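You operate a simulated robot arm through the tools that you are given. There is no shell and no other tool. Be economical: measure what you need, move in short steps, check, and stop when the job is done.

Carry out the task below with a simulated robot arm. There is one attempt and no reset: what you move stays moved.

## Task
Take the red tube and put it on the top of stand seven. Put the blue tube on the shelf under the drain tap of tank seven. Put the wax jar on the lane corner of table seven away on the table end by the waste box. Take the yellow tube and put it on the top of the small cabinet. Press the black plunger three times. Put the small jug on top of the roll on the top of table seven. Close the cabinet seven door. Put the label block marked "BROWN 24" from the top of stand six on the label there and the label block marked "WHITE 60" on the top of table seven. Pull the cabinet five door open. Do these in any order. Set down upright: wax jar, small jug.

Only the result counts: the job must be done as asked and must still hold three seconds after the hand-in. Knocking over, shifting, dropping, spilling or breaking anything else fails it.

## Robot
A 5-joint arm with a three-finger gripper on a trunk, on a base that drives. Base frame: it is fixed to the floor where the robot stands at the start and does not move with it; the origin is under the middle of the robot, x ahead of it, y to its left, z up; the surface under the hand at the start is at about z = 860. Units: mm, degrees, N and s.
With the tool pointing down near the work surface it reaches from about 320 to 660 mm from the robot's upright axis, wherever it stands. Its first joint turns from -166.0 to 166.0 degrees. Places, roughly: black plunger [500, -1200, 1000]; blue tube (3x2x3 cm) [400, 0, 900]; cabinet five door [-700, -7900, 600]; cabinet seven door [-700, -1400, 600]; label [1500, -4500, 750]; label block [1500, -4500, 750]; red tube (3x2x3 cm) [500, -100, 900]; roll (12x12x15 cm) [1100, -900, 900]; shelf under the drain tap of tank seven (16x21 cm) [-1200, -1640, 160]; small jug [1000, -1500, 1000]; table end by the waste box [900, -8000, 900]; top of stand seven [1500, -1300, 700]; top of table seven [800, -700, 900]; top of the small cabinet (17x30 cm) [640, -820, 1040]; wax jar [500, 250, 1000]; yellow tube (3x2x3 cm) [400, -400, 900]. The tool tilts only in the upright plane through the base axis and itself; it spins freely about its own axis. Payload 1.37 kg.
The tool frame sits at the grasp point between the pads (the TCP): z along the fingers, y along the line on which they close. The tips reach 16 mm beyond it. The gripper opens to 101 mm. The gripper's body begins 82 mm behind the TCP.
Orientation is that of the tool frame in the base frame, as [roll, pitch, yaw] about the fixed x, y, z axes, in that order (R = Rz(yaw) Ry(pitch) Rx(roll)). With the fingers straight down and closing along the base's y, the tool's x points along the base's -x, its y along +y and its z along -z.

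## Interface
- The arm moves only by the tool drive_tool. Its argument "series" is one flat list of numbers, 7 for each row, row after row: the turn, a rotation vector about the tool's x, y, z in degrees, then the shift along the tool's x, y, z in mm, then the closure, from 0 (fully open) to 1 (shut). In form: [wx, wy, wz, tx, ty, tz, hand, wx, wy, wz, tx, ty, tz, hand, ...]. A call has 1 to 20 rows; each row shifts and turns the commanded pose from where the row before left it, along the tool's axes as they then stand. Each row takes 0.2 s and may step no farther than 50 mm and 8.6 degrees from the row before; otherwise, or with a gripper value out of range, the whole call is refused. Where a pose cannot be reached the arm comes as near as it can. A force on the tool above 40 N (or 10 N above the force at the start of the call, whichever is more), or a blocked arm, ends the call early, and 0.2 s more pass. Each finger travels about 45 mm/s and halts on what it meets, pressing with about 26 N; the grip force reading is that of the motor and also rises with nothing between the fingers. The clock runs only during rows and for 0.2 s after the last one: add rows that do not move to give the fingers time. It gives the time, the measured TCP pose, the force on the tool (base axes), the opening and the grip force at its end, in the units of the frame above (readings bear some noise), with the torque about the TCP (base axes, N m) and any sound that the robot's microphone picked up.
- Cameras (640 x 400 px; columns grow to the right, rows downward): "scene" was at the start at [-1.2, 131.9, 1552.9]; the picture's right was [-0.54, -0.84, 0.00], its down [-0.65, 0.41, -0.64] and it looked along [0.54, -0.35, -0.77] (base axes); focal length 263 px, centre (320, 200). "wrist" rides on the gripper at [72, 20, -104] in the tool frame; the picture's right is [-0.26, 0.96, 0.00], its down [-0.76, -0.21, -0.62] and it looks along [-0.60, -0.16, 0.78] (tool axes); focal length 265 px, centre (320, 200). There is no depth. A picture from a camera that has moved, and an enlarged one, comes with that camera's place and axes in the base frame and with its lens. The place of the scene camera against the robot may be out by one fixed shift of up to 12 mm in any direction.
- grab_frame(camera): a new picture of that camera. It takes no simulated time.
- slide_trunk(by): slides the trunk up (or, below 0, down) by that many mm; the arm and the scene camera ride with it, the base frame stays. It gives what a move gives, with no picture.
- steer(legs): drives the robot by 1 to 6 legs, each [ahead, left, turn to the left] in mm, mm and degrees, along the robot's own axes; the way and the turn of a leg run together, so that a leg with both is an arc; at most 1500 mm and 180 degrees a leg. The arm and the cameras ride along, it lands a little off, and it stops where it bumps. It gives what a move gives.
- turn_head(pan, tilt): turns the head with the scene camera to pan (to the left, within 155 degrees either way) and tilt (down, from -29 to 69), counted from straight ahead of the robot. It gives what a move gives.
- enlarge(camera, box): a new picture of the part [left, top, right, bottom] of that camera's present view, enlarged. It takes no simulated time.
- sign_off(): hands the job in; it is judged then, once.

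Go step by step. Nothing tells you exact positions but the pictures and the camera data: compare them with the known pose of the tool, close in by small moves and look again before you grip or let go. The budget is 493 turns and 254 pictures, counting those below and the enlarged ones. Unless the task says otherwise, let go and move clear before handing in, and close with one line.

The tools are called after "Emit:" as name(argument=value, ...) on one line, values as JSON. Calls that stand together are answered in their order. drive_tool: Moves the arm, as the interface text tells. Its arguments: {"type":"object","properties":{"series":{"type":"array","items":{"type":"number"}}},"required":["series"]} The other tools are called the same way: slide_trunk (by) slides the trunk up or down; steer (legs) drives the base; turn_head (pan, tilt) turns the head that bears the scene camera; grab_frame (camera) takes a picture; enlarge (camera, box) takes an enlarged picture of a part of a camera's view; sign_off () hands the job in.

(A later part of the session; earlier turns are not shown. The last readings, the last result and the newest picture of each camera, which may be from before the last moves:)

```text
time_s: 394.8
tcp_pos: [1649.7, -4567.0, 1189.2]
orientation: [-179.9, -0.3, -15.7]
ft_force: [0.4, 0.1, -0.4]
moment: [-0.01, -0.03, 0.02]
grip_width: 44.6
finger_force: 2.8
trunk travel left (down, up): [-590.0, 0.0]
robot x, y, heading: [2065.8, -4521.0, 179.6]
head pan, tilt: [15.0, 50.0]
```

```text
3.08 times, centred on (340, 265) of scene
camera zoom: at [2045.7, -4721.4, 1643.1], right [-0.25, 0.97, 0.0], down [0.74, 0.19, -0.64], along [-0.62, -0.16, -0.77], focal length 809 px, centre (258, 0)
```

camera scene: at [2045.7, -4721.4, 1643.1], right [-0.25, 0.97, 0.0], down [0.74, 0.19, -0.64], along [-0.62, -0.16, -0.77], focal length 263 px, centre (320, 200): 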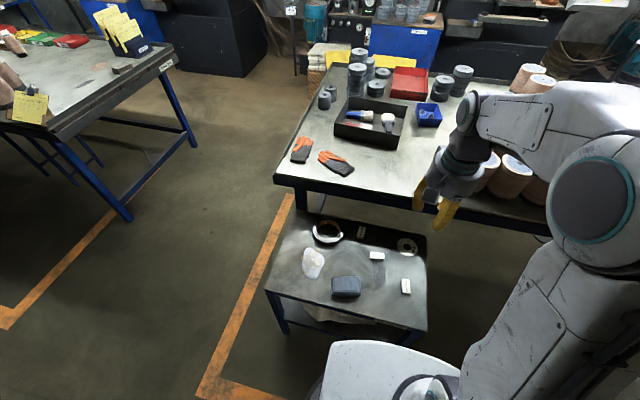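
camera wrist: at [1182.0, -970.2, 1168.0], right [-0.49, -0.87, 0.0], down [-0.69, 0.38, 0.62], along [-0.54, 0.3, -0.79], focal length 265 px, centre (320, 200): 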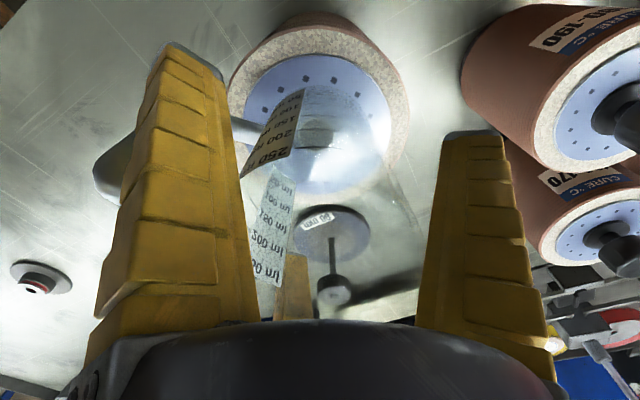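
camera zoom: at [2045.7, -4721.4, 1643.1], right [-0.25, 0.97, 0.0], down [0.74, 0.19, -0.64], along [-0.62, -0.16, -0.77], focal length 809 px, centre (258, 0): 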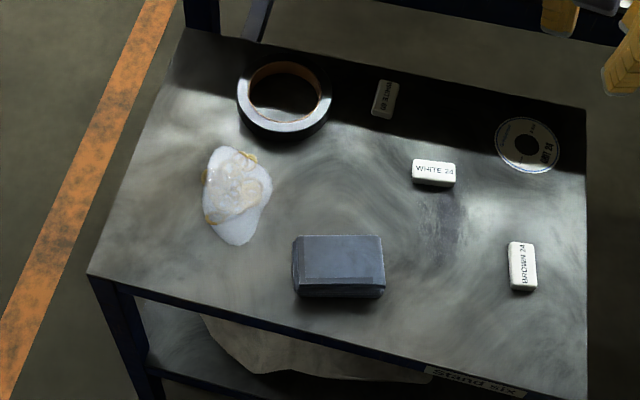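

Emit:
enlarge(camera="scene", box=[350, 220, 440, 300])

Emit:
enlarge(camera="wrist", box=[0, 0, 640, 400])

```text
5.00 times, centred on (395, 260) of scene
camera zoom: at [2045.7, -4721.4, 1643.1], right [-0.25, 0.97, 0.0], down [0.74, 0.19, -0.64], along [-0.62, -0.16, -0.77], focal length 1315 px, centre (-55, -100)
```

zoom: 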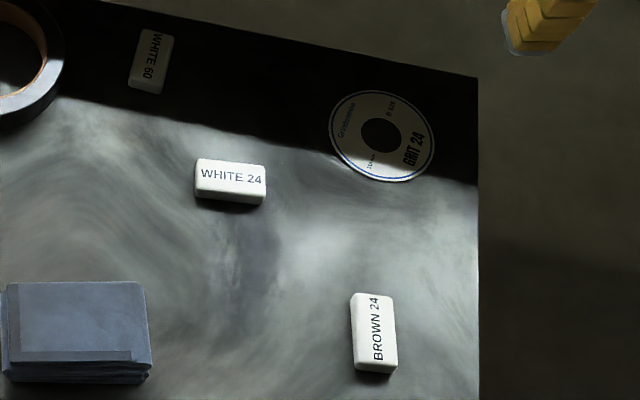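

```text
1.00 times, centred on (320, 200) of wrist (not enlarged: the box is as wide or as high as the picture)
camera zoom: at [1712.8, -4605.4, 1293.2], right [-0.52, -0.86, 0.0], down [-0.67, 0.4, 0.62], along [-0.53, 0.32, -0.79], focal length 265 px, centre (320, 200)
```

zoom: 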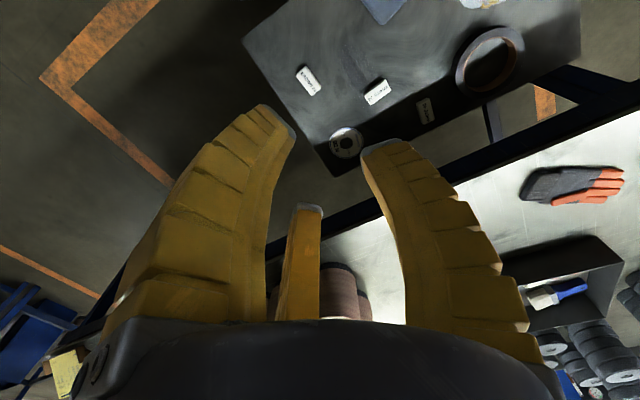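

The stand has BROWN 24 at (1597,-4505), WHITE 60 at (1402,-4701), WHITE 24 (leave it), and the round label at (1417,-4504); the surface is about z 667. I'll spin the hand so one finger lines up with the blocks' long axis (x), and hover over BROWN 24.

Emit:
steer(legs=[[36, 0, 0]])

Emit:
slide_trunk(by=-280)

Emit:
drive_tool(series=[0, 0, 7, 0, 0, 20, 0.35, 0, 0, 7, 0, 0, 20, 0.35, 0, 0, 0, 0, 0, 20, 0.35])

```text
time_s: 395.7
tcp_pos: [1612.8, -4566.8, 1187.7]
orientation: [-179.9, -0.3, -15.9]
ft_force: [0.3, 0.5, 0.5]
moment: [0.01, -0.07, 0.0]
grip_width: 44.8
finger_force: 3.5
trunk travel left (down, up): [-590.0, 0.0]
robot x, y, heading: [2031.8, -4522.9, 179.3]
head pan, tilt: [15.0, 50.0]
```

```text
time_s: 398.5
tcp_pos: [1613.6, -4566.5, 908.3]
orientation: [-179.9, -0.2, -15.8]
ft_force: [-0.3, -0.5, -0.2]
moment: [-0.02, 0.01, 0.01]
grip_width: 44.5
finger_force: 3.5
trunk travel left (down, up): [-310.0, 280.0]
robot x, y, heading: [2035.5, -4526.2, 179.3]
head pan, tilt: [15.0, 50.0]
```

```text
time_s: 399.3
tcp_pos: [1614.0, -4566.9, 847.2]
orientation: [-179.9, -0.2, -29.9]
ft_force: [-1.1, -0.3, 0.2]
moment: [-0.02, 0.02, -0.01]
grip_width: 68.7
finger_force: 1.9
trunk travel left (down, up): [-310.0, 280.0]
robot x, y, heading: [2032.5, -4523.8, 179.5]
head pan, tilt: [15.0, 50.0]
```

Emit:
drive_tool(series=[0, 0, 0, -15.2, -15.1, 25.7, 0.35, 0, 0, 0, -15.2, -15.1, 25.7, 0.35, 0, 0, 0, -15.2, -15.1, 25.7, 0.35, 0, 0, 0, 0, 0, 0, 0.35])

Emit:
grab_frame(camera="wrist")

```text
time_s: 400.3
tcp_pos: [1596.7, -4504.0, 770.4]
orientation: [-179.8, -0.2, -29.8]
ft_force: [-0.3, 0.6, 0.2]
moment: [0.01, -0.02, 0.0]
grip_width: 68.7
finger_force: 1.5
trunk travel left (down, up): [-310.0, 280.0]
robot x, y, heading: [2031.6, -4525.4, 179.5]
head pan, tilt: [15.0, 50.0]
```

```text
97 pictures are left
camera wrist: at [1649.2, -4556.7, 875.6], right [-0.71, -0.71, 0.0], down [-0.56, 0.56, 0.62], along [-0.44, 0.44, -0.79], focal length 265 px, centre (320, 200)
```

wrist: 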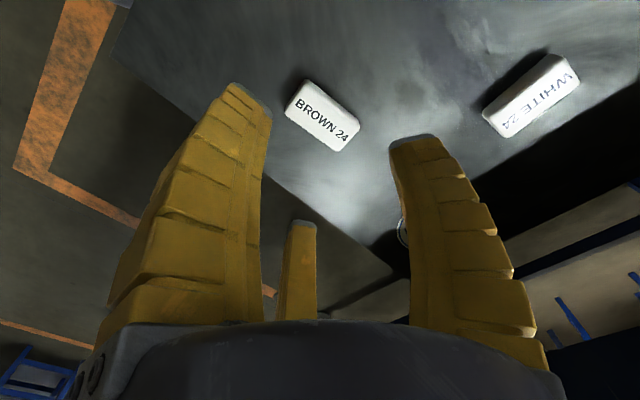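

Emit:
enlarge(camera="wrist", box=[240, 50, 400, 170])

```text
3.33 times, centred on (320, 110) of wrist
camera zoom: at [1649.2, -4556.7, 875.6], right [-0.71, -0.71, 0.0], down [-0.56, 0.56, 0.62], along [-0.44, 0.44, -0.79], focal length 885 px, centre (320, 500)
```

zoom: 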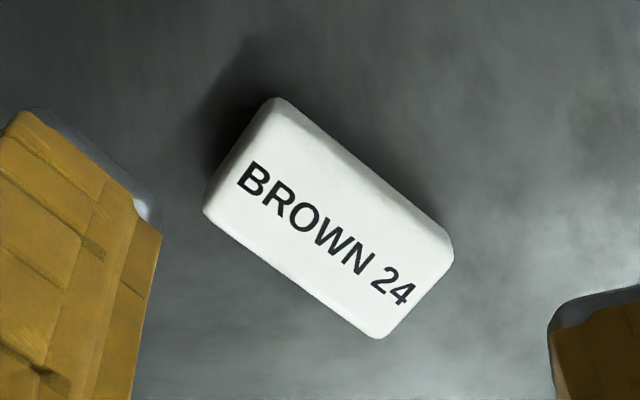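

Emit:
drive_tool(series=[0, 0, -7, 0, 0, 0, 0.2, 0, 0, 0, -2.9, 1.9, 25, 0.2, 0, 0, 0, 0, 0, 25, 0.2, 0, 0, 0, 0, 0, 20, 0.2, 0, 0, 0, 0, 0, 10, 0.2, 0, 0, 0, 0, 0, 0, 0.2])

Emit:
grab_frame(camera="wrist")

Emit:
enlarge(camera="scene", box=[340, 210, 440, 330])

```text
time_s: 401.7
tcp_pos: [1592.6, -4504.4, 691.1]
orientation: [-179.8, -0.3, -22.9]
ft_force: [-0.4, -0.2, 0.3]
moment: [0.03, -0.02, 0.01]
grip_width: 82.8
finger_force: 1.5
trunk travel left (down, up): [-310.0, 280.0]
robot x, y, heading: [2032.1, -4522.8, 179.4]
head pan, tilt: [15.0, 50.0]
```

```text
95 pictures are left
camera wrist: at [1651.8, -4551.3, 795.8], right [-0.62, -0.79, 0.0], down [-0.62, 0.48, 0.62], along [-0.49, 0.38, -0.79], focal length 265 px, centre (320, 200)
```

wrist: 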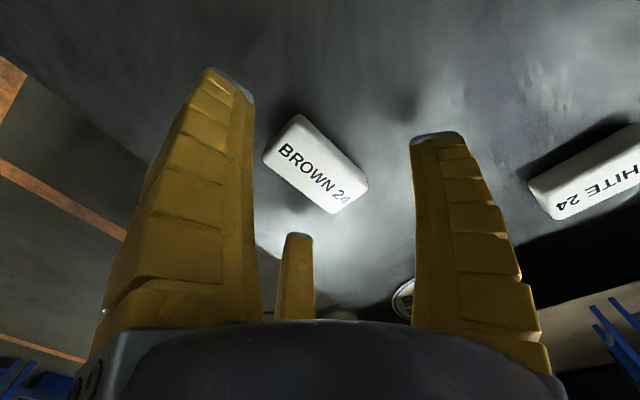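

```text
3.33 times, centred on (390, 270) of scene
camera zoom: at [2009.5, -4720.8, 1363.1], right [-0.25, 0.97, 0.0], down [0.74, 0.19, -0.64], along [-0.62, -0.16, -0.77], focal length 877 px, centre (87, -33)
```

zoom: 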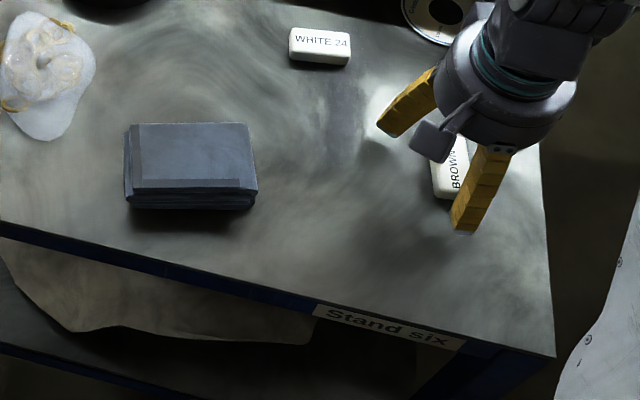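

Emit:
enlarge(camera="wrist", box=[240, 100, 400, 220])

```text
3.33 times, centred on (320, 160) of wrist
camera zoom: at [1651.8, -4551.3, 795.8], right [-0.62, -0.79, 0.0], down [-0.62, 0.48, 0.62], along [-0.49, 0.38, -0.79], focal length 885 px, centre (320, 333)
```

zoom: 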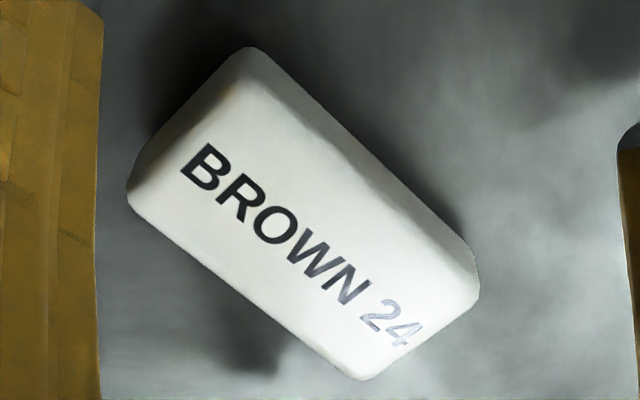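

The block sits lower than I assumed (top near z 646, centre ≈(1582,-4494)). Adjust and descend partway.

Emit:
drive_tool(series=[0, 0, 0, -12.7, -4.4, 10, 0.1, 0, 0, 0, 0, 0, 10, 0.1, 0, 0, 0, 0, 0, 5, 0.1, 0, 0, 0, 0, 0, 0, 0.1])

Emit:
grab_frame(camera="wrist")

```text
time_s: 402.6
tcp_pos: [1583.6, -4498.1, 670.5]
orientation: [180.0, 0.2, -22.9]
ft_force: [8.2, -0.5, 28.9]
moment: [0.01, -0.59, -0.01]
grip_width: 88.4
finger_force: 15.3
trunk travel left (down, up): [-310.0, 280.0]
robot x, y, heading: [2027.1, -4522.7, 179.4]
head pan, tilt: [15.0, 50.0]
stopped in row 4: the force on the tool passed its limit at 43 N (the readings are from after the stop); the commanded pose is now the measured one
```

```text
92 pictures are left
camera wrist: at [1642.6, -4542.1, 776.4], right [-0.62, -0.79, 0.0], down [-0.62, 0.48, 0.62], along [-0.49, 0.38, -0.78], focal length 265 px, centre (320, 200)
```

wrist: 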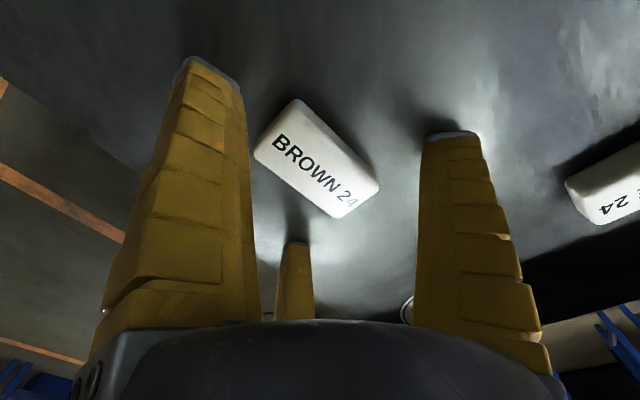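

The tips touched the stand surface: it is at z≈655, so the block top is ≈673 and its centre ≈(1591.5,-4501). Lift 4 mm, recentre and look.

Emit:
drive_tool(series=[0, 0, 0, 0, 0, -4, 0.15, 0, 0, 0, 8.5, -0.4, 0, 0.2, 0, 0, 0, 0, 0, 0, 0.2])

Emit:
enlarge(camera="wrist", box=[200, 90, 440, 270])

```text
time_s: 403.4
tcp_pos: [1589.3, -4498.0, 673.6]
orientation: [179.9, 0.4, -22.9]
ft_force: [-4.5, 11.6, 18.0]
moment: [0.16, -0.36, 0.22]
grip_width: 83.0
finger_force: 7.4
trunk travel left (down, up): [-310.0, 280.0]
robot x, y, heading: [2031.1, -4527.5, 179.5]
head pan, tilt: [15.0, 50.0]
```

```text
2.22 times, centred on (320, 180) of wrist
camera zoom: at [1648.1, -4543.7, 778.2], right [-0.62, -0.79, 0.0], down [-0.61, 0.49, 0.62], along [-0.49, 0.38, -0.78], focal length 590 px, centre (320, 244)
```

zoom: 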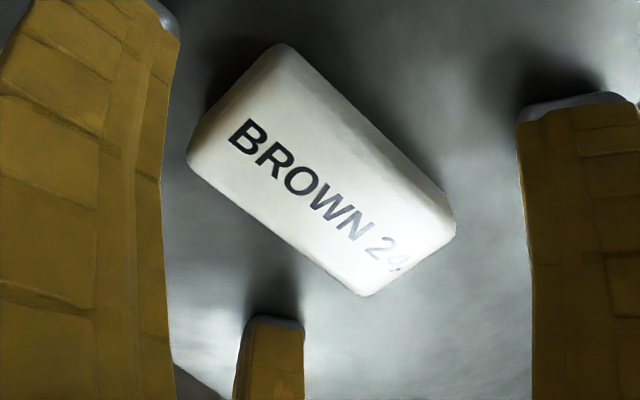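

Emit:
drive_tool(series=[0, 0, 0, 0, 0, -3, 0.2, 0, 0, 0, 3.9, 1.6, -2, 0.25, 0, 0, 0, 0, 0, 0, 0.3])

Emit:
enlarge(camera="wrist", box=[200, 90, 440, 270])

```text
time_s: 404.2
tcp_pos: [1593.8, -4502.3, 677.5]
orientation: [180.0, -0.1, -22.7]
ft_force: [0.5, 0.4, -0.5]
moment: [0.01, 0.01, 0.0]
grip_width: 73.6
finger_force: 2.0
trunk travel left (down, up): [-310.0, 280.0]
robot x, y, heading: [2031.8, -4523.4, 179.3]
head pan, tilt: [15.0, 50.0]
```

```text
2.22 times, centred on (320, 180) of wrist
camera zoom: at [1652.4, -4548.1, 782.5], right [-0.62, -0.79, 0.0], down [-0.62, 0.48, 0.62], along [-0.49, 0.38, -0.78], focal length 590 px, centre (320, 244)
```

zoom: 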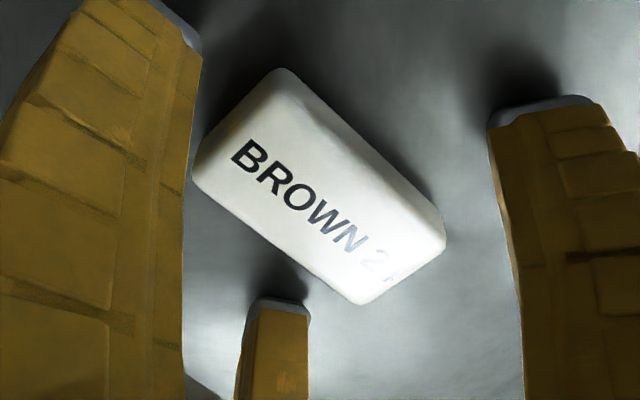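

Emit:
drive_tool(series=[0, 0, 0, 0, 0, 0, 0.38, 0, 0, 0, 0, 0, 0, 0.44, 0, 0, 0, 0, 0, 0, 0.5, 0, 0, 0, 0, 0, 0, 0.6, 0, 0, 0, 0, 0, 0, 0.8, 0, 0, 0, 0, 0, 0, 1, 0, 0, 0, 0, 0, 0, 1])

Emit:
enlarge(camera="wrist", box=[200, 90, 440, 270])

```text
time_s: 405.8
tcp_pos: [1593.0, -4501.6, 679.0]
orientation: [-179.9, 0.1, -22.7]
ft_force: [2.3, -0.4, 7.2]
moment: [0.04, -0.18, -0.02]
grip_width: 32.6
finger_force: 26.1
trunk travel left (down, up): [-310.0, 280.0]
robot x, y, heading: [2030.4, -4526.8, 179.5]
head pan, tilt: [15.0, 50.0]
```

```text
2.22 times, centred on (320, 180) of wrist
camera zoom: at [1652.2, -4547.7, 783.2], right [-0.62, -0.79, 0.0], down [-0.62, 0.48, 0.62], along [-0.49, 0.38, -0.78], focal length 590 px, centre (320, 244)
```

zoom: 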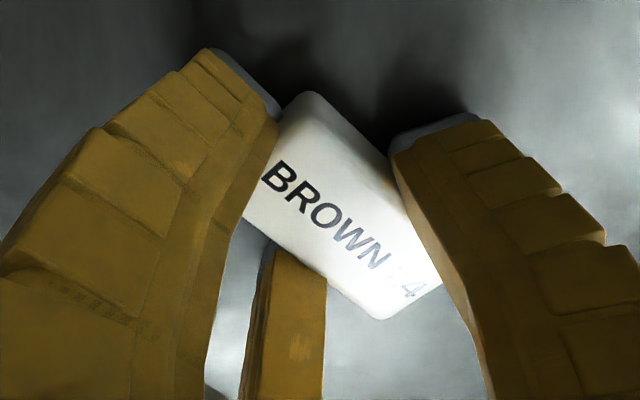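

Emit:
drive_tool(series=[0, 0, 0, 0, 0, -3, 1, 0, 0, 0, 0, 0, -4, 1, 0, 0, 0, 0, 0, -5, 1, 0, 0, 0, 0, 0, -6, 1, 0, 0, 0, 0, 0, -6, 1])

Emit:
grab_frame(camera="wrist")

Emit:
enlarge(camera="scene", box=[340, 190, 460, 310])

```text
time_s: 407.0
tcp_pos: [1594.1, -4502.0, 702.2]
orientation: [-180.0, 0.0, -22.7]
ft_force: [0.2, 0.1, -0.1]
moment: [0.03, 0.01, -0.01]
grip_width: 30.8
finger_force: 25.9
trunk travel left (down, up): [-310.0, 280.0]
robot x, y, heading: [2030.5, -4526.6, 179.4]
head pan, tilt: [15.0, 50.0]
```

```text
88 pictures are left
camera wrist: at [1652.1, -4547.8, 807.0], right [-0.62, -0.79, 0.0], down [-0.62, 0.48, 0.62], along [-0.49, 0.38, -0.78], focal length 265 px, centre (320, 200)
```

wrist: 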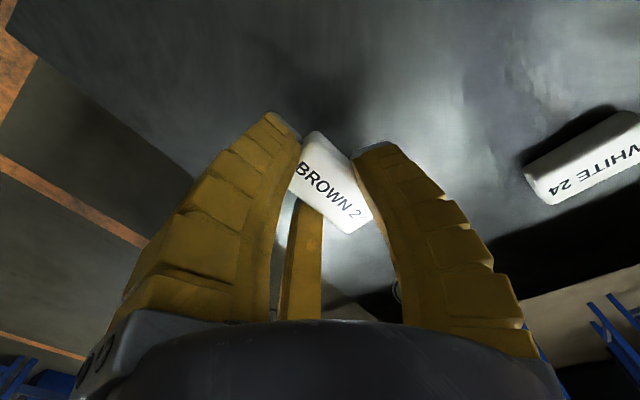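

```text
3.33 times, centred on (400, 250) of scene
camera zoom: at [2009.7, -4720.9, 1363.1], right [-0.25, 0.97, 0.0], down [0.74, 0.19, -0.64], along [-0.62, -0.16, -0.77], focal length 877 px, centre (53, 33)
```

zoom: 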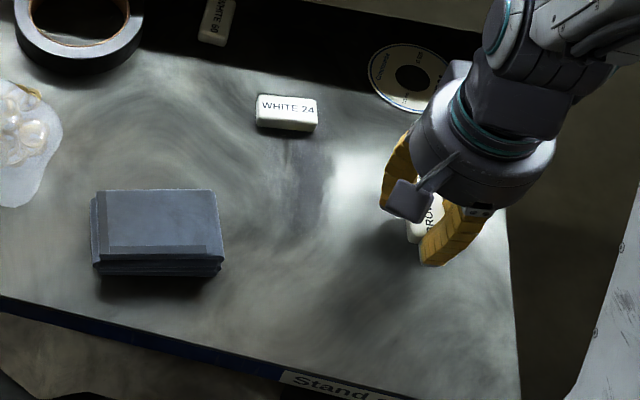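

BROWN 24 is lifted. I carry it in −x over the round label at about (1410,-4503).

Emit:
drive_tool(series=[0, 0, 0, 0, 0, -6, 1, 0, 0, 0, -3, 1.2, -6, 1, 0, 0, 0, -7, 2.7, -3, 1, 0, 0, 0, -10, 3.9, 0, 1, 0, 0, 0, -12, 4.7, 0, 1, 0, 0, 0, -12, 4.7, 0, 1, 0, 0, 0, -12, 4.7, 0, 1, 0, 0, 0, -12, 4.7, 0, 1, 0, 0, 0, -12, 4.7, 0, 1, 0, 0, 0, -12, 4.7, 0, 1, 0, 0, 0, -12, 4.7, 0, 1, 0, 0, 0, -12, 4.7, 0, 1, 0, 0, 0, -12, 4.7, 0, 1, 0, 0, 0, -12, 4.7, 0, 1, 0, 0, 0, -12, 4.7, 0, 1, 0, 0, 0, -10, 3.9, 0, 1, 0, 0, 0, -4, 1.6, 0, 1])

Emit:
grab_frame(camera="wrist")

Emit:
enlarge(camera="scene", box=[340, 150, 460, 270])

```text
time_s: 410.6
tcp_pos: [1415.8, -4497.4, 718.1]
orientation: [180.0, -0.1, -22.8]
ft_force: [0.2, -0.2, -0.2]
moment: [-0.03, 0.0, 0.0]
grip_width: 29.6
finger_force: 25.8
trunk travel left (down, up): [-310.0, 280.0]
robot x, y, heading: [2029.0, -4523.6, 179.3]
head pan, tilt: [15.0, 50.0]
```

```text
86 pictures are left
camera wrist: at [1473.7, -4543.6, 822.1], right [-0.62, -0.79, 0.0], down [-0.62, 0.48, 0.62], along [-0.49, 0.38, -0.78], focal length 265 px, centre (320, 200)
```

wrist: 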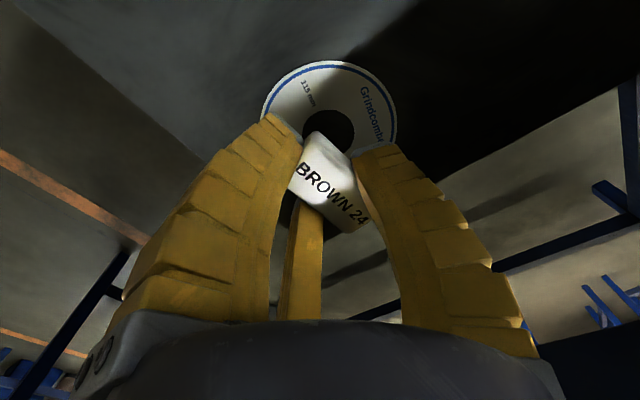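

```text
3.33 times, centred on (400, 210) of scene
camera zoom: at [2009.6, -4720.9, 1363.1], right [-0.25, 0.97, 0.0], down [0.74, 0.19, -0.64], along [-0.62, -0.16, -0.77], focal length 877 px, centre (53, 167)
```

zoom: 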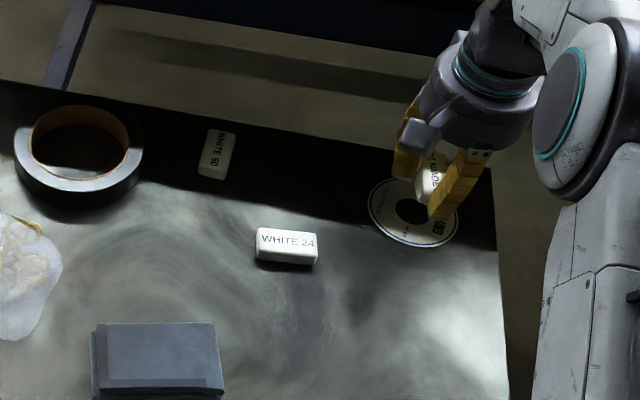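

Emit:
drive_tool(series=[0, 0, 0, 4.5, 0.3, 6, 1, 0, 0, 0, 0, 0, 8, 1, 0, 0, 0, 0, 0, 8, 1, 0, 0, 0, 0, 0, 6, 1, 0, 0, 0, 0, 0, 4, 1])

Emit:
drive_tool(series=[0, 0, 0, 0, 0, 2.5, 1])

Emit:
drive_tool(series=[0, 0, 0, 0, 0, 2.5, 1])

Emit:
enlarge(camera="wrist", box=[220, 90, 440, 255])

```text
time_s: 411.8
tcp_pos: [1419.7, -4499.6, 685.8]
orientation: [180.0, 0.0, -22.7]
ft_force: [0.6, -0.6, -0.8]
moment: [0.01, 0.0, 0.03]
grip_width: 29.8
finger_force: 25.8
trunk travel left (down, up): [-310.0, 280.0]
robot x, y, heading: [2032.6, -4523.4, 179.4]
head pan, tilt: [15.0, 50.0]
```

```text
time_s: 412.2
tcp_pos: [1419.2, -4500.4, 682.2]
orientation: [180.0, -0.1, -22.8]
ft_force: [-0.6, 0.2, 0.5]
moment: [0.01, 0.02, -0.01]
grip_width: 29.7
finger_force: 26.0
trunk travel left (down, up): [-310.0, 280.0]
robot x, y, heading: [2033.7, -4522.2, 179.7]
head pan, tilt: [15.0, 50.0]
```

```text
time_s: 412.6
tcp_pos: [1418.8, -4498.3, 680.5]
orientation: [-180.0, 0.1, -22.8]
ft_force: [0.0, -0.3, 3.8]
moment: [0.0, -0.08, 0.0]
grip_width: 30.3
finger_force: 26.0
trunk travel left (down, up): [-310.0, 280.0]
robot x, y, heading: [2032.6, -4524.5, 179.4]
head pan, tilt: [15.0, 50.0]
```

```text
2.42 times, centred on (330, 172) of wrist
camera zoom: at [1477.4, -4545.3, 785.7], right [-0.62, -0.79, 0.0], down [-0.62, 0.48, 0.62], along [-0.49, 0.38, -0.78], focal length 643 px, centre (296, 267)
```

zoom: 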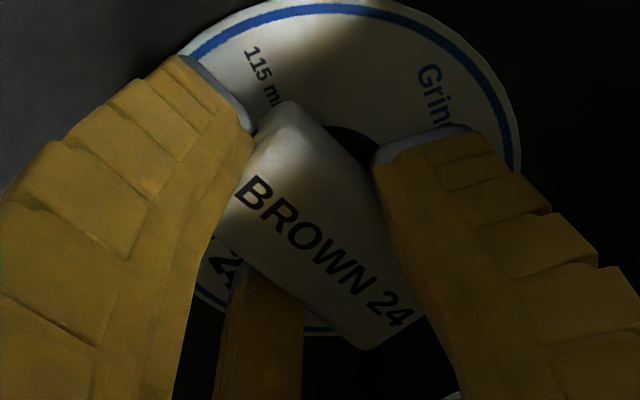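

Emit:
drive_tool(series=[0, 0, 0, 0, 0, -3, 1, 0, 0, 0, 0, 0, -4, 1, 0, 0, 0, 2.5, 3.3, 0, 1, 0, 0, 0, 2.4, 3.3, 0, 1, 0, 0, 0, 0, 0, 4, 1])

Emit:
enlarge(camera="wrist", box=[220, 90, 440, 255])

Emit:
enlarge(camera="scene", box=[360, 170, 440, 240])

```text
time_s: 413.8
tcp_pos: [1419.9, -4507.8, 683.1]
orientation: [-179.9, 0.0, -22.9]
ft_force: [0.2, 0.5, -0.4]
moment: [0.02, 0.01, -0.02]
grip_width: 29.9
finger_force: 25.9
trunk travel left (down, up): [-310.0, 280.0]
robot x, y, heading: [2029.9, -4523.8, 179.4]
head pan, tilt: [15.0, 50.0]
```

```text
2.42 times, centred on (330, 172) of wrist
camera zoom: at [1479.5, -4553.6, 788.3], right [-0.62, -0.79, 0.0], down [-0.62, 0.48, 0.62], along [-0.49, 0.38, -0.78], focal length 643 px, centre (296, 267)
```

zoom: 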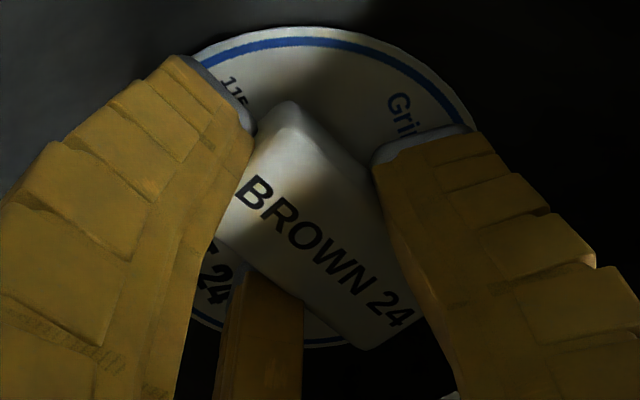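

```text
5.71 times, centred on (400, 205) of scene
camera zoom: at [2009.6, -4720.9, 1363.1], right [-0.25, 0.97, 0.0], down [0.74, 0.19, -0.64], along [-0.62, -0.16, -0.77], focal length 1503 px, centre (-137, 171)
```

zoom: 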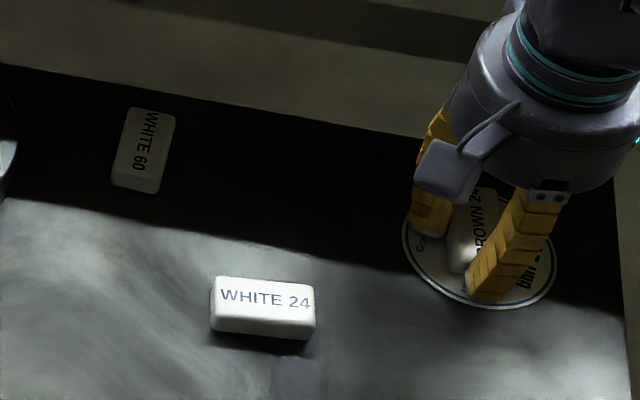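

Centred now. Lower to contact and release.

Emit:
drive_tool(series=[0, 0, 0, 0, 0, 2, 1, 0, 0, 0, 0, 0, 2, 1])

Emit:
drive_tool(series=[0, 0, 0, 0, 0, 0, 0.66, 0, 0, 0, 0, 0, 0, 0.6, 0, 0, 0, 0, 0, 0, 0.5, 0, 0, 0, 0, 0, 0, 0.35, 0, 0, 0, 0, 0, 0, 0.3, 0, 0, 0, 0, 0, -8, 0.3, 0, 0, 0, 0, 0, -15, 0.3, 0, 0, 0, 0, 0, -25, 0.3])

Emit:
grab_frame(camera="wrist")

```text
time_s: 414.4
tcp_pos: [1421.4, -4508.3, 680.5]
orientation: [180.0, 0.1, -22.8]
ft_force: [-0.3, 0.2, 5.7]
moment: [0.06, -0.09, 0.01]
grip_width: 31.1
finger_force: 25.9
trunk travel left (down, up): [-310.0, 280.0]
robot x, y, heading: [2029.5, -4522.4, 179.4]
head pan, tilt: [15.0, 50.0]
```

```text
time_s: 416.2
tcp_pos: [1421.1, -4508.8, 728.0]
orientation: [180.0, 0.0, -22.7]
ft_force: [0.4, 0.5, -0.1]
moment: [0.0, -0.05, 0.01]
grip_width: 73.8
finger_force: 2.3
trunk travel left (down, up): [-310.0, 280.0]
robot x, y, heading: [2031.1, -4524.9, 179.4]
head pan, tilt: [15.0, 50.0]
```

```text
81 pictures are left
camera wrist: at [1479.5, -4553.9, 832.5], right [-0.62, -0.79, 0.0], down [-0.62, 0.48, 0.62], along [-0.49, 0.38, -0.78], focal length 265 px, centre (320, 200)
```

wrist: 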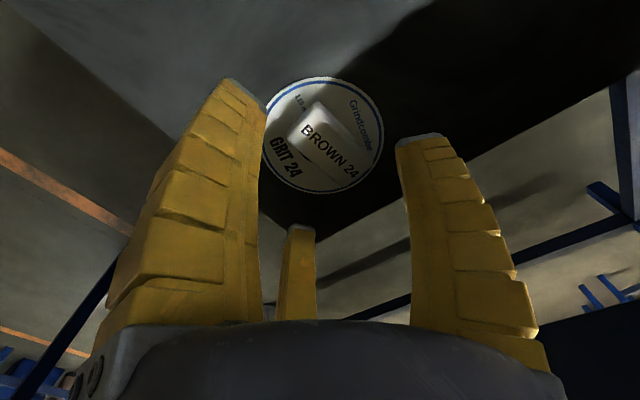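

BROWN 24 lies on the label. Now WHITE 60: lift a little and strafe the base by −y.

Emit:
drive_tool(series=[0, 0, 0, 0, 0, -30, 0.2, 0, 0, 0, 0, 0, -10, 0.2])

Emit:
steer(legs=[[0, 180, 0]])

Emit:
grab_frame(camera="wrist")

```text
time_s: 416.8
tcp_pos: [1421.3, -4507.0, 767.8]
orientation: [180.0, 0.1, -22.7]
ft_force: [0.6, 0.5, 0.0]
moment: [-0.01, 0.01, 0.03]
grip_width: 82.9
finger_force: 1.3
trunk travel left (down, up): [-310.0, 280.0]
robot x, y, heading: [2030.6, -4522.9, 179.1]
head pan, tilt: [15.0, 50.0]
```

```text
time_s: 418.3
tcp_pos: [1420.2, -4689.5, 767.5]
orientation: [180.0, -0.1, -22.7]
ft_force: [0.3, 0.6, 0.0]
moment: [0.04, 0.02, -0.01]
grip_width: 83.1
finger_force: 1.8
trunk travel left (down, up): [-310.0, 280.0]
robot x, y, heading: [2028.9, -4706.6, 179.8]
head pan, tilt: [15.0, 50.0]
```

```text
80 pictures are left
camera wrist: at [1478.3, -4734.7, 872.2], right [-0.62, -0.79, 0.0], down [-0.62, 0.48, 0.62], along [-0.49, 0.38, -0.78], focal length 265 px, centre (320, 200)
```

wrist: 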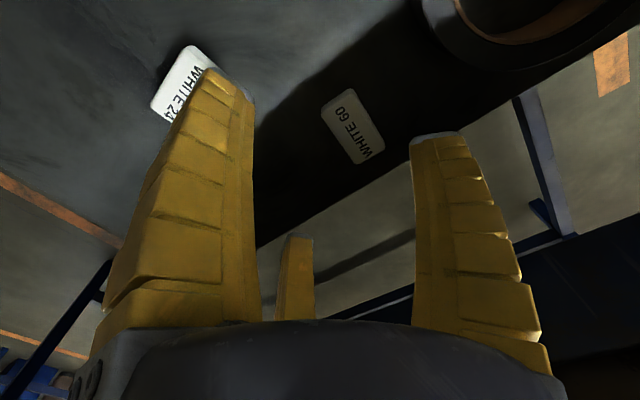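

Emit:
drive_tool(series=[0, 0, 5.85, 0, 0, 0, 0.2, 0, 0, 5.85, 0, 0, 0, 0.2, 0, 0, 0, -12.2, 26, 10, 0.2, 0, 0, 0, 0, 0, 30, 0.2, 0, 0, 0, 0, 0, 30, 0.25, 0, 0, 0, 0, 0, 0, 0.25])

Emit:
enlarge(camera="wrist", box=[200, 70, 440, 250])

```text
time_s: 419.7
tcp_pos: [1395.3, -4704.0, 695.5]
orientation: [-180.0, 0.0, -34.3]
ft_force: [-0.9, -0.1, 0.7]
moment: [0.02, 0.02, 0.01]
grip_width: 78.3
finger_force: 2.1
trunk travel left (down, up): [-310.0, 280.0]
robot x, y, heading: [2027.1, -4706.7, 179.4]
head pan, tilt: [15.0, 50.0]
```

```text
2.22 times, centred on (320, 160) of wrist
camera zoom: at [1442.9, -4760.1, 801.6], right [-0.76, -0.65, 0.0], down [-0.51, 0.6, 0.62], along [-0.4, 0.47, -0.78], focal length 590 px, centre (320, 289)
```

zoom: 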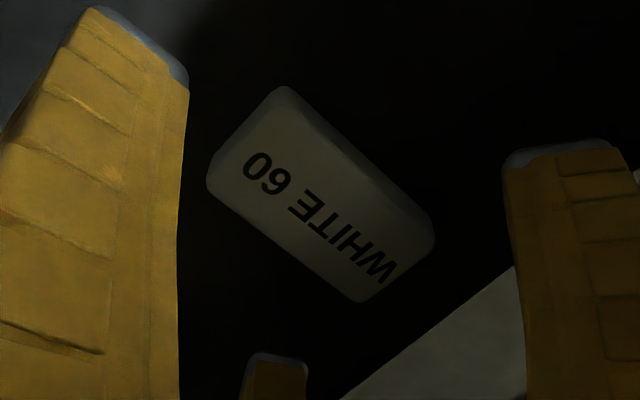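

Emit:
drive_tool(series=[0, 0, 0, 0, 0, 10, 0.25, 0, 0, 0, 0, 0, 7.5, 0.3, 0, 0, 0, 0, 0, 0, 0.38, 0, 0, 0, 0, 0, 0, 0.44, 0, 0, 0, 0, 0, 0, 0.5, 0, 0, 0, 0, 0, 0, 0.6, 0, 0, 0, 0, 0, 0, 0.8, 0, 0, 0, 0, 0, 0, 1, 0, 0, 0, 0, 0, 0, 1])

Emit:
enlarge(camera="wrist", box=[200, 90, 440, 270])

```text
time_s: 421.7
tcp_pos: [1394.8, -4702.9, 681.1]
orientation: [179.9, 0.1, -34.4]
ft_force: [0.9, -0.2, 5.0]
moment: [0.03, -0.11, 0.02]
grip_width: 32.1
finger_force: 25.9
trunk travel left (down, up): [-310.0, 280.0]
robot x, y, heading: [2032.0, -4704.0, 179.4]
head pan, tilt: [15.0, 50.0]
```

```text
2.22 times, centred on (320, 180) of wrist
camera zoom: at [1443.1, -4759.9, 785.8], right [-0.76, -0.65, 0.0], down [-0.51, 0.6, 0.62], along [-0.4, 0.47, -0.78], focal length 590 px, centre (320, 244)
```

zoom: 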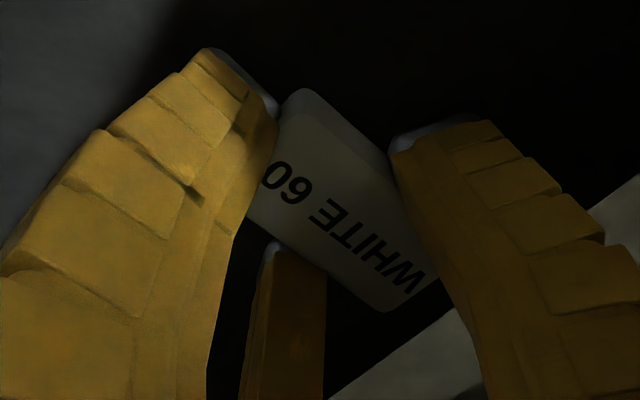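

WHITE 60 gripped. Lift gently, retract, and carry it around to the near side of table seven (on my way to the jar).

Emit:
drive_tool(series=[0, 0, 0, 0, 0, -3, 1, 0, 0, 0, 0, 0, -4, 1, 0, 0, 0, 0, 0, -6, 1, 0, 0, 0, 0, 0, -8, 1, 0, 0, 0, 0, 0, -10, 1, 0, 0, 0, 5, -3, -10, 1, 0, 0, 0, 8, -5, -10, 1, 0, 0, 0, 10, -7, -10, 1, 0, 0, 0, 11, -8, -8, 1, 0, 0, 0, 12, -8, -8, 1, 0, 0, 0, 12, -8, -6, 1, 0, 0, 0, 12, -8, -6, 1, 0, 0, 0, 12, -8, -6, 1, 0, 0, 0, 12, -8, -6, 1, 0, 0, 0, 12, -8, 0, 1, 0, 0, 0, 12, -8, 0, 1, 0, 0, 0, 12, -8, 0, 1, 0, 0, 0, 12, -8, 0, 1, 0, 0, 0, 8, -5, 0, 1, 0, 0, 0, 4, -3, 0, 1])

Emit:
slide_trunk(by=280)

Emit:
enlarge(camera="wrist", box=[200, 90, 440, 270])

```text
time_s: 425.9
tcp_pos: [1581.7, -4705.0, 780.9]
orientation: [-180.0, -0.1, -34.4]
ft_force: [0.0, 0.4, -0.7]
moment: [0.0, 0.01, 0.0]
grip_width: 29.8
finger_force: 26.3
trunk travel left (down, up): [-310.0, 280.0]
robot x, y, heading: [2029.3, -4704.3, 179.5]
head pan, tilt: [15.0, 50.0]
```

```text
time_s: 428.8
tcp_pos: [1581.3, -4705.8, 1061.1]
orientation: [180.0, -0.1, -34.4]
ft_force: [0.2, 0.1, -0.4]
moment: [-0.02, -0.04, 0.02]
grip_width: 30.2
finger_force: 26.1
trunk travel left (down, up): [-590.0, 0.0]
robot x, y, heading: [2029.7, -4702.7, 179.4]
head pan, tilt: [15.0, 50.0]
```

```text
2.22 times, centred on (320, 180) of wrist
camera zoom: at [1628.5, -4761.8, 1165.8], right [-0.76, -0.65, 0.0], down [-0.51, 0.6, 0.62], along [-0.4, 0.47, -0.78], focal length 590 px, centre (320, 244)
```

zoom: 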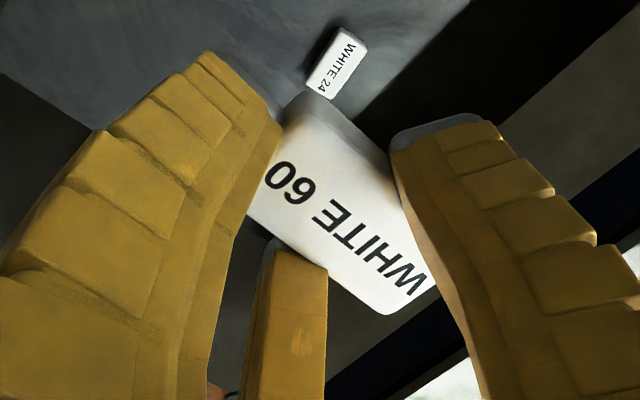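

Emit:
drive_tool(series=[0, 0, 0, 0, 0, -8, 1, 0, 0, 0, 0, 0, -12, 1, 0, 0, 0, 0, 0, -14, 1, 0, 0, 0, 0, 0, -14, 1, 0, 0, 0, 0, 0, -14, 1, 0, 0, 0, 0, 0, -12, 1, 0, 0, 0, 0, 0, -6, 1])

Emit:
steer(legs=[[0, -1500, 0], [0, -820, 0], [1500, 0, 0], [600, 0, 0]])

Emit:
enlarge(camera="wrist", box=[200, 90, 440, 270])

```text
time_s: 430.4
tcp_pos: [1580.8, -4704.7, 1141.3]
orientation: [-179.9, 0.0, -34.4]
ft_force: [0.1, -0.3, 0.9]
moment: [0.01, 0.01, 0.0]
grip_width: 30.2
finger_force: 25.3
trunk travel left (down, up): [-590.0, 0.0]
robot x, y, heading: [2032.1, -4704.6, 179.6]
head pan, tilt: [15.0, 50.0]
```

```text
time_s: 451.9
tcp_pos: [-511.8, -2330.3, 1141.0]
orientation: [-180.0, 0.0, -34.8]
ft_force: [-0.1, -1.0, -0.5]
moment: [0.02, -0.04, -0.02]
grip_width: 30.0
finger_force: 26.1
trunk travel left (down, up): [-590.0, 0.0]
robot x, y, heading: [-64.1, -2337.1, 179.1]
head pan, tilt: [15.0, 50.0]
```

```text
2.22 times, centred on (320, 180) of wrist
camera zoom: at [-465.2, -2387.9, 1245.8], right [-0.77, -0.64, 0.0], down [-0.5, 0.6, 0.62], along [-0.4, 0.48, -0.78], focal length 590 px, centre (320, 244)
```

zoom: 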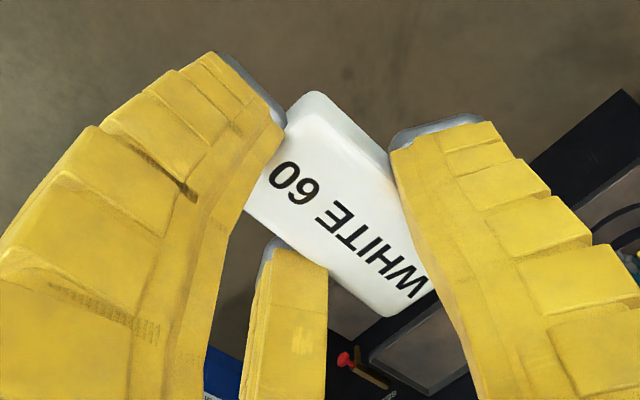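

Emit:
steer(legs=[[0, 0, 90], [0, 0, 91], [-40, 1500, 0], [0, 780, 0]])

Emit:
turn_head(pan=5, tilt=50)

Emit:
grab_frame(camera="scene")

Emit:
grab_frame(camera="wrist")

```text
refused: leg 3 is longer than a leg can be; nothing moved
```

```text
time_s: 452.6
tcp_pos: [-511.5, -2330.1, 1142.0]
orientation: [-179.9, 0.1, -34.8]
ft_force: [1.0, 0.5, -1.1]
moment: [0.01, -0.02, -0.01]
grip_width: 30.0
finger_force: 25.7
trunk travel left (down, up): [-590.0, 0.0]
robot x, y, heading: [-59.0, -2331.5, 179.2]
head pan, tilt: [5.0, 50.0]
```

```text
75 pictures are left
camera scene: at [-88.2, -2517.2, 1643.1], right [-0.07, 1.0, 0.0], down [0.76, 0.06, -0.64], along [-0.64, -0.05, -0.77], focal length 263 px, centre (320, 200)
```

scene: 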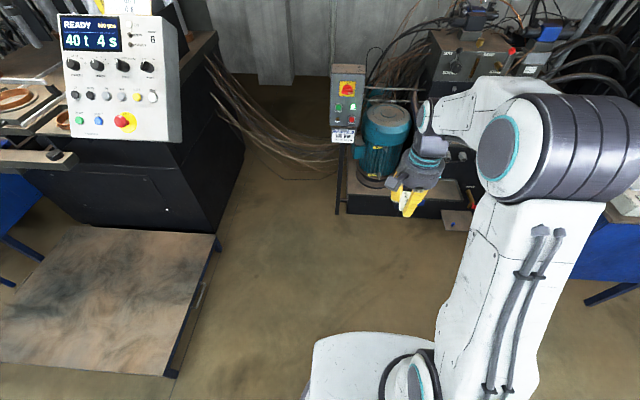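

```text
74 pictures are left
camera wrist: at [-464.7, -2388.0, 1246.0], right [-0.77, -0.64, 0.0], down [-0.5, 0.6, 0.62], along [-0.4, 0.48, -0.78], focal length 265 px, centre (320, 200)
```

wrist: 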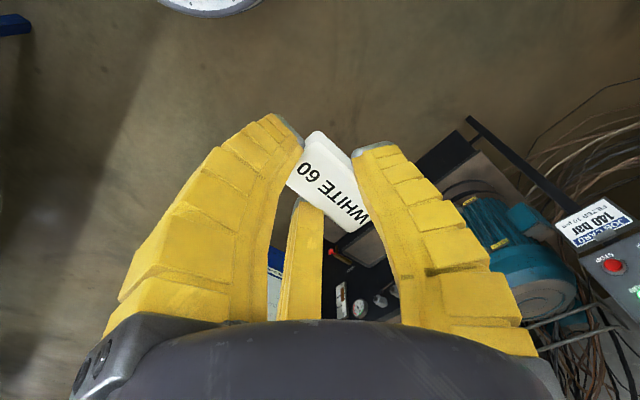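

Emit:
steer(legs=[[0, 0, 90], [0, 0, 91], [-40, 0, 0], [0, 1500, 0], [0, 780, 0]])

Emit:
grab_frame(camera="scene")

Emit:
grab_frame(camera="wrist")

```text
time_s: 472.0
tcp_pos: [375.5, -57.7, 1141.9]
orientation: [179.9, 0.0, 144.8]
ft_force: [-1.1, -0.5, -0.1]
moment: [0.0, 0.01, 0.01]
grip_width: 30.1
finger_force: 25.6
trunk travel left (down, up): [-590.0, 0.0]
robot x, y, heading: [-74.5, -50.9, -1.1]
head pan, tilt: [5.0, 50.0]
```

```text
73 pictures are left
camera scene: at [-59.1, 127.2, 1643.0], right [0.07, -1.0, 0.0], down [-0.76, -0.05, -0.64], along [0.64, 0.04, -0.77], focal length 263 px, centre (320, 200)
```

scene: 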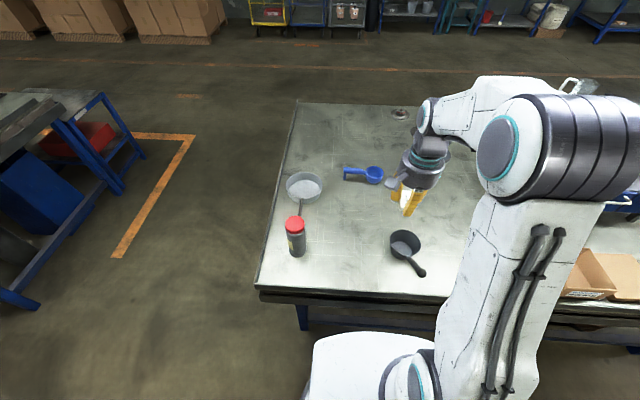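

```text
72 pictures are left
camera wrist: at [327.0, 0.7, 1245.9], right [0.77, 0.64, 0.0], down [0.5, -0.6, 0.62], along [0.4, -0.48, -0.78], focal length 265 px, centre (320, 200)
```

wrist: 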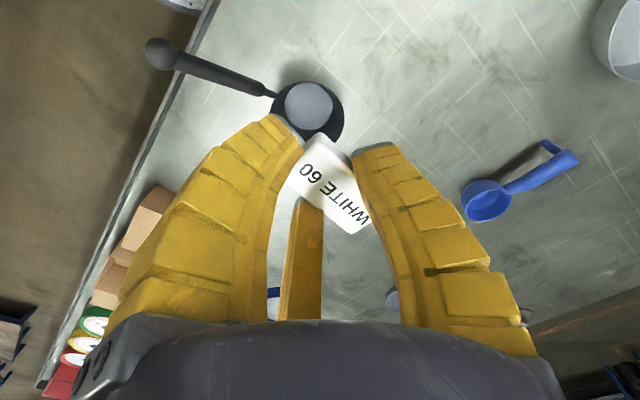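

Emit:
steer(legs=[[60, 0, 1]])

Emit:
slide_trunk(by=-90)

Emit:
drive_tool(series=[0, 0, 0, -2, 5, 0, 1, 0, 0, 0, -4, 10, 0, 1, 0, 0, 0, -5.5, 13, 0, 1, 0, 0, 0, -5.5, 13, 0, 1, 0, 0, 0, -5.5, 13, 0, 1, 0, 0, 0, -5.5, 13, 3, 1, 0, 0, 0, -4, 10, 8, 1, 0, 0, 0, -2, 5, 12, 1, 0, 0, 0, 0, 0, 15, 1, 0, 0, 0, 0, 0, 15, 1, 0, 0, 0, 0, 0, 15, 1, 0, 0, 0, 0, 0, 15, 1, 0, 0, 0, 0, 0, 15, 1, 0, 0, 0, 0, 0, 15, 1, 0, 0, 0, 0, 0, 14, 1, 0, 0, 0, 0, 0, 12, 1, 0, 0, 0, 0, 0, 10, 1, 0, 0, 0, 0, 0, 6, 1])

Emit:
grab_frame(camera="wrist")

```text
time_s: 473.0
tcp_pos: [437.5, -52.0, 1141.1]
orientation: [-180.0, 0.0, 145.8]
ft_force: [0.8, -0.1, -0.2]
moment: [0.02, 0.06, 0.03]
grip_width: 30.4
finger_force: 25.9
trunk travel left (down, up): [-590.0, 0.0]
robot x, y, heading: [-12.2, -53.5, -0.0]
head pan, tilt: [5.0, 50.0]
```

```text
time_s: 474.2
tcp_pos: [435.8, -50.7, 1050.8]
orientation: [180.0, -0.1, 145.9]
ft_force: [-0.5, 0.1, -0.8]
moment: [0.0, -0.01, 0.0]
grip_width: 30.1
finger_force: 25.9
trunk travel left (down, up): [-500.0, 90.0]
robot x, y, heading: [-15.5, -55.5, -0.1]
head pan, tilt: [5.0, 50.0]
```

```text
time_s: 478.0
tcp_pos: [508.6, -0.6, 895.5]
orientation: [-180.0, 0.0, 146.0]
ft_force: [0.1, 0.5, -0.1]
moment: [-0.01, 0.02, -0.01]
grip_width: 30.2
finger_force: 25.7
trunk travel left (down, up): [-500.0, 90.0]
robot x, y, heading: [-12.9, -52.8, -0.3]
head pan, tilt: [5.0, 50.0]
```

```text
71 pictures are left
camera wrist: at [459.7, 55.7, 1000.6], right [0.76, 0.65, 0.0], down [0.51, -0.6, 0.62], along [0.4, -0.47, -0.78], focal length 265 px, centre (320, 200)
```

wrist: 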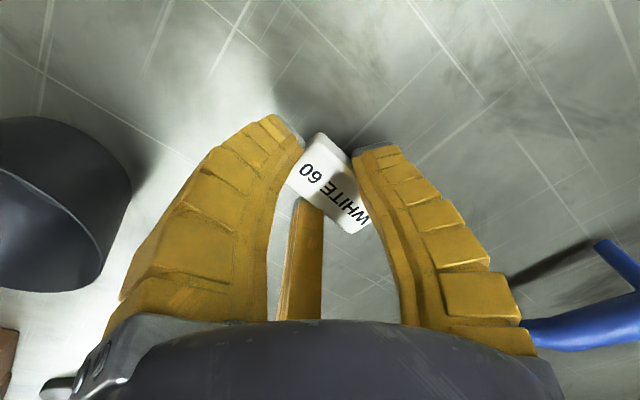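

Emit:
drive_tool(series=[0, 0, 0, 0, 0, 4, 1, 0, 0, 0, 0, 0, 4, 1])

Emit:
drive_tool(series=[0, 0, 0, 0, 0, 2.5, 1])

Emit:
drive_tool(series=[0, 0, 0, 0, 0, 2.5, 1])

Emit:
drive_tool(series=[0, 0, 0, 0, 0, 2, 1])

```text
time_s: 478.6
tcp_pos: [509.3, -1.2, 888.5]
orientation: [-180.0, 0.0, 145.9]
ft_force: [1.3, -0.1, -0.1]
moment: [0.01, -0.03, -0.02]
grip_width: 30.3
finger_force: 26.3
trunk travel left (down, up): [-500.0, 90.0]
robot x, y, heading: [-13.1, -51.4, -0.2]
head pan, tilt: [5.0, 50.0]
```

```text
time_s: 479.0
tcp_pos: [508.9, -1.5, 885.7]
orientation: [179.9, 0.0, 146.0]
ft_force: [0.1, -0.5, -0.9]
moment: [-0.01, 0.03, -0.02]
grip_width: 30.0
finger_force: 25.4
trunk travel left (down, up): [-500.0, 90.0]
robot x, y, heading: [-14.8, -56.3, -0.1]
head pan, tilt: [5.0, 50.0]
```

```text
time_s: 479.4
tcp_pos: [509.8, -3.1, 884.4]
orientation: [-180.0, 0.0, 145.9]
ft_force: [-0.4, 0.3, 1.4]
moment: [0.0, 0.0, 0.0]
grip_width: 30.0
finger_force: 25.9
trunk travel left (down, up): [-500.0, 90.0]
robot x, y, heading: [-16.4, -53.4, -0.4]
head pan, tilt: [5.0, 50.0]
```

```text
time_s: 479.8
tcp_pos: [509.2, -1.3, 881.9]
orientation: [179.9, 0.1, 146.0]
ft_force: [1.5, 0.9, 5.2]
moment: [0.03, 0.05, -0.01]
grip_width: 31.1
finger_force: 25.9
trunk travel left (down, up): [-500.0, 90.0]
robot x, y, heading: [-14.3, -51.1, -0.2]
head pan, tilt: [5.0, 50.0]
```

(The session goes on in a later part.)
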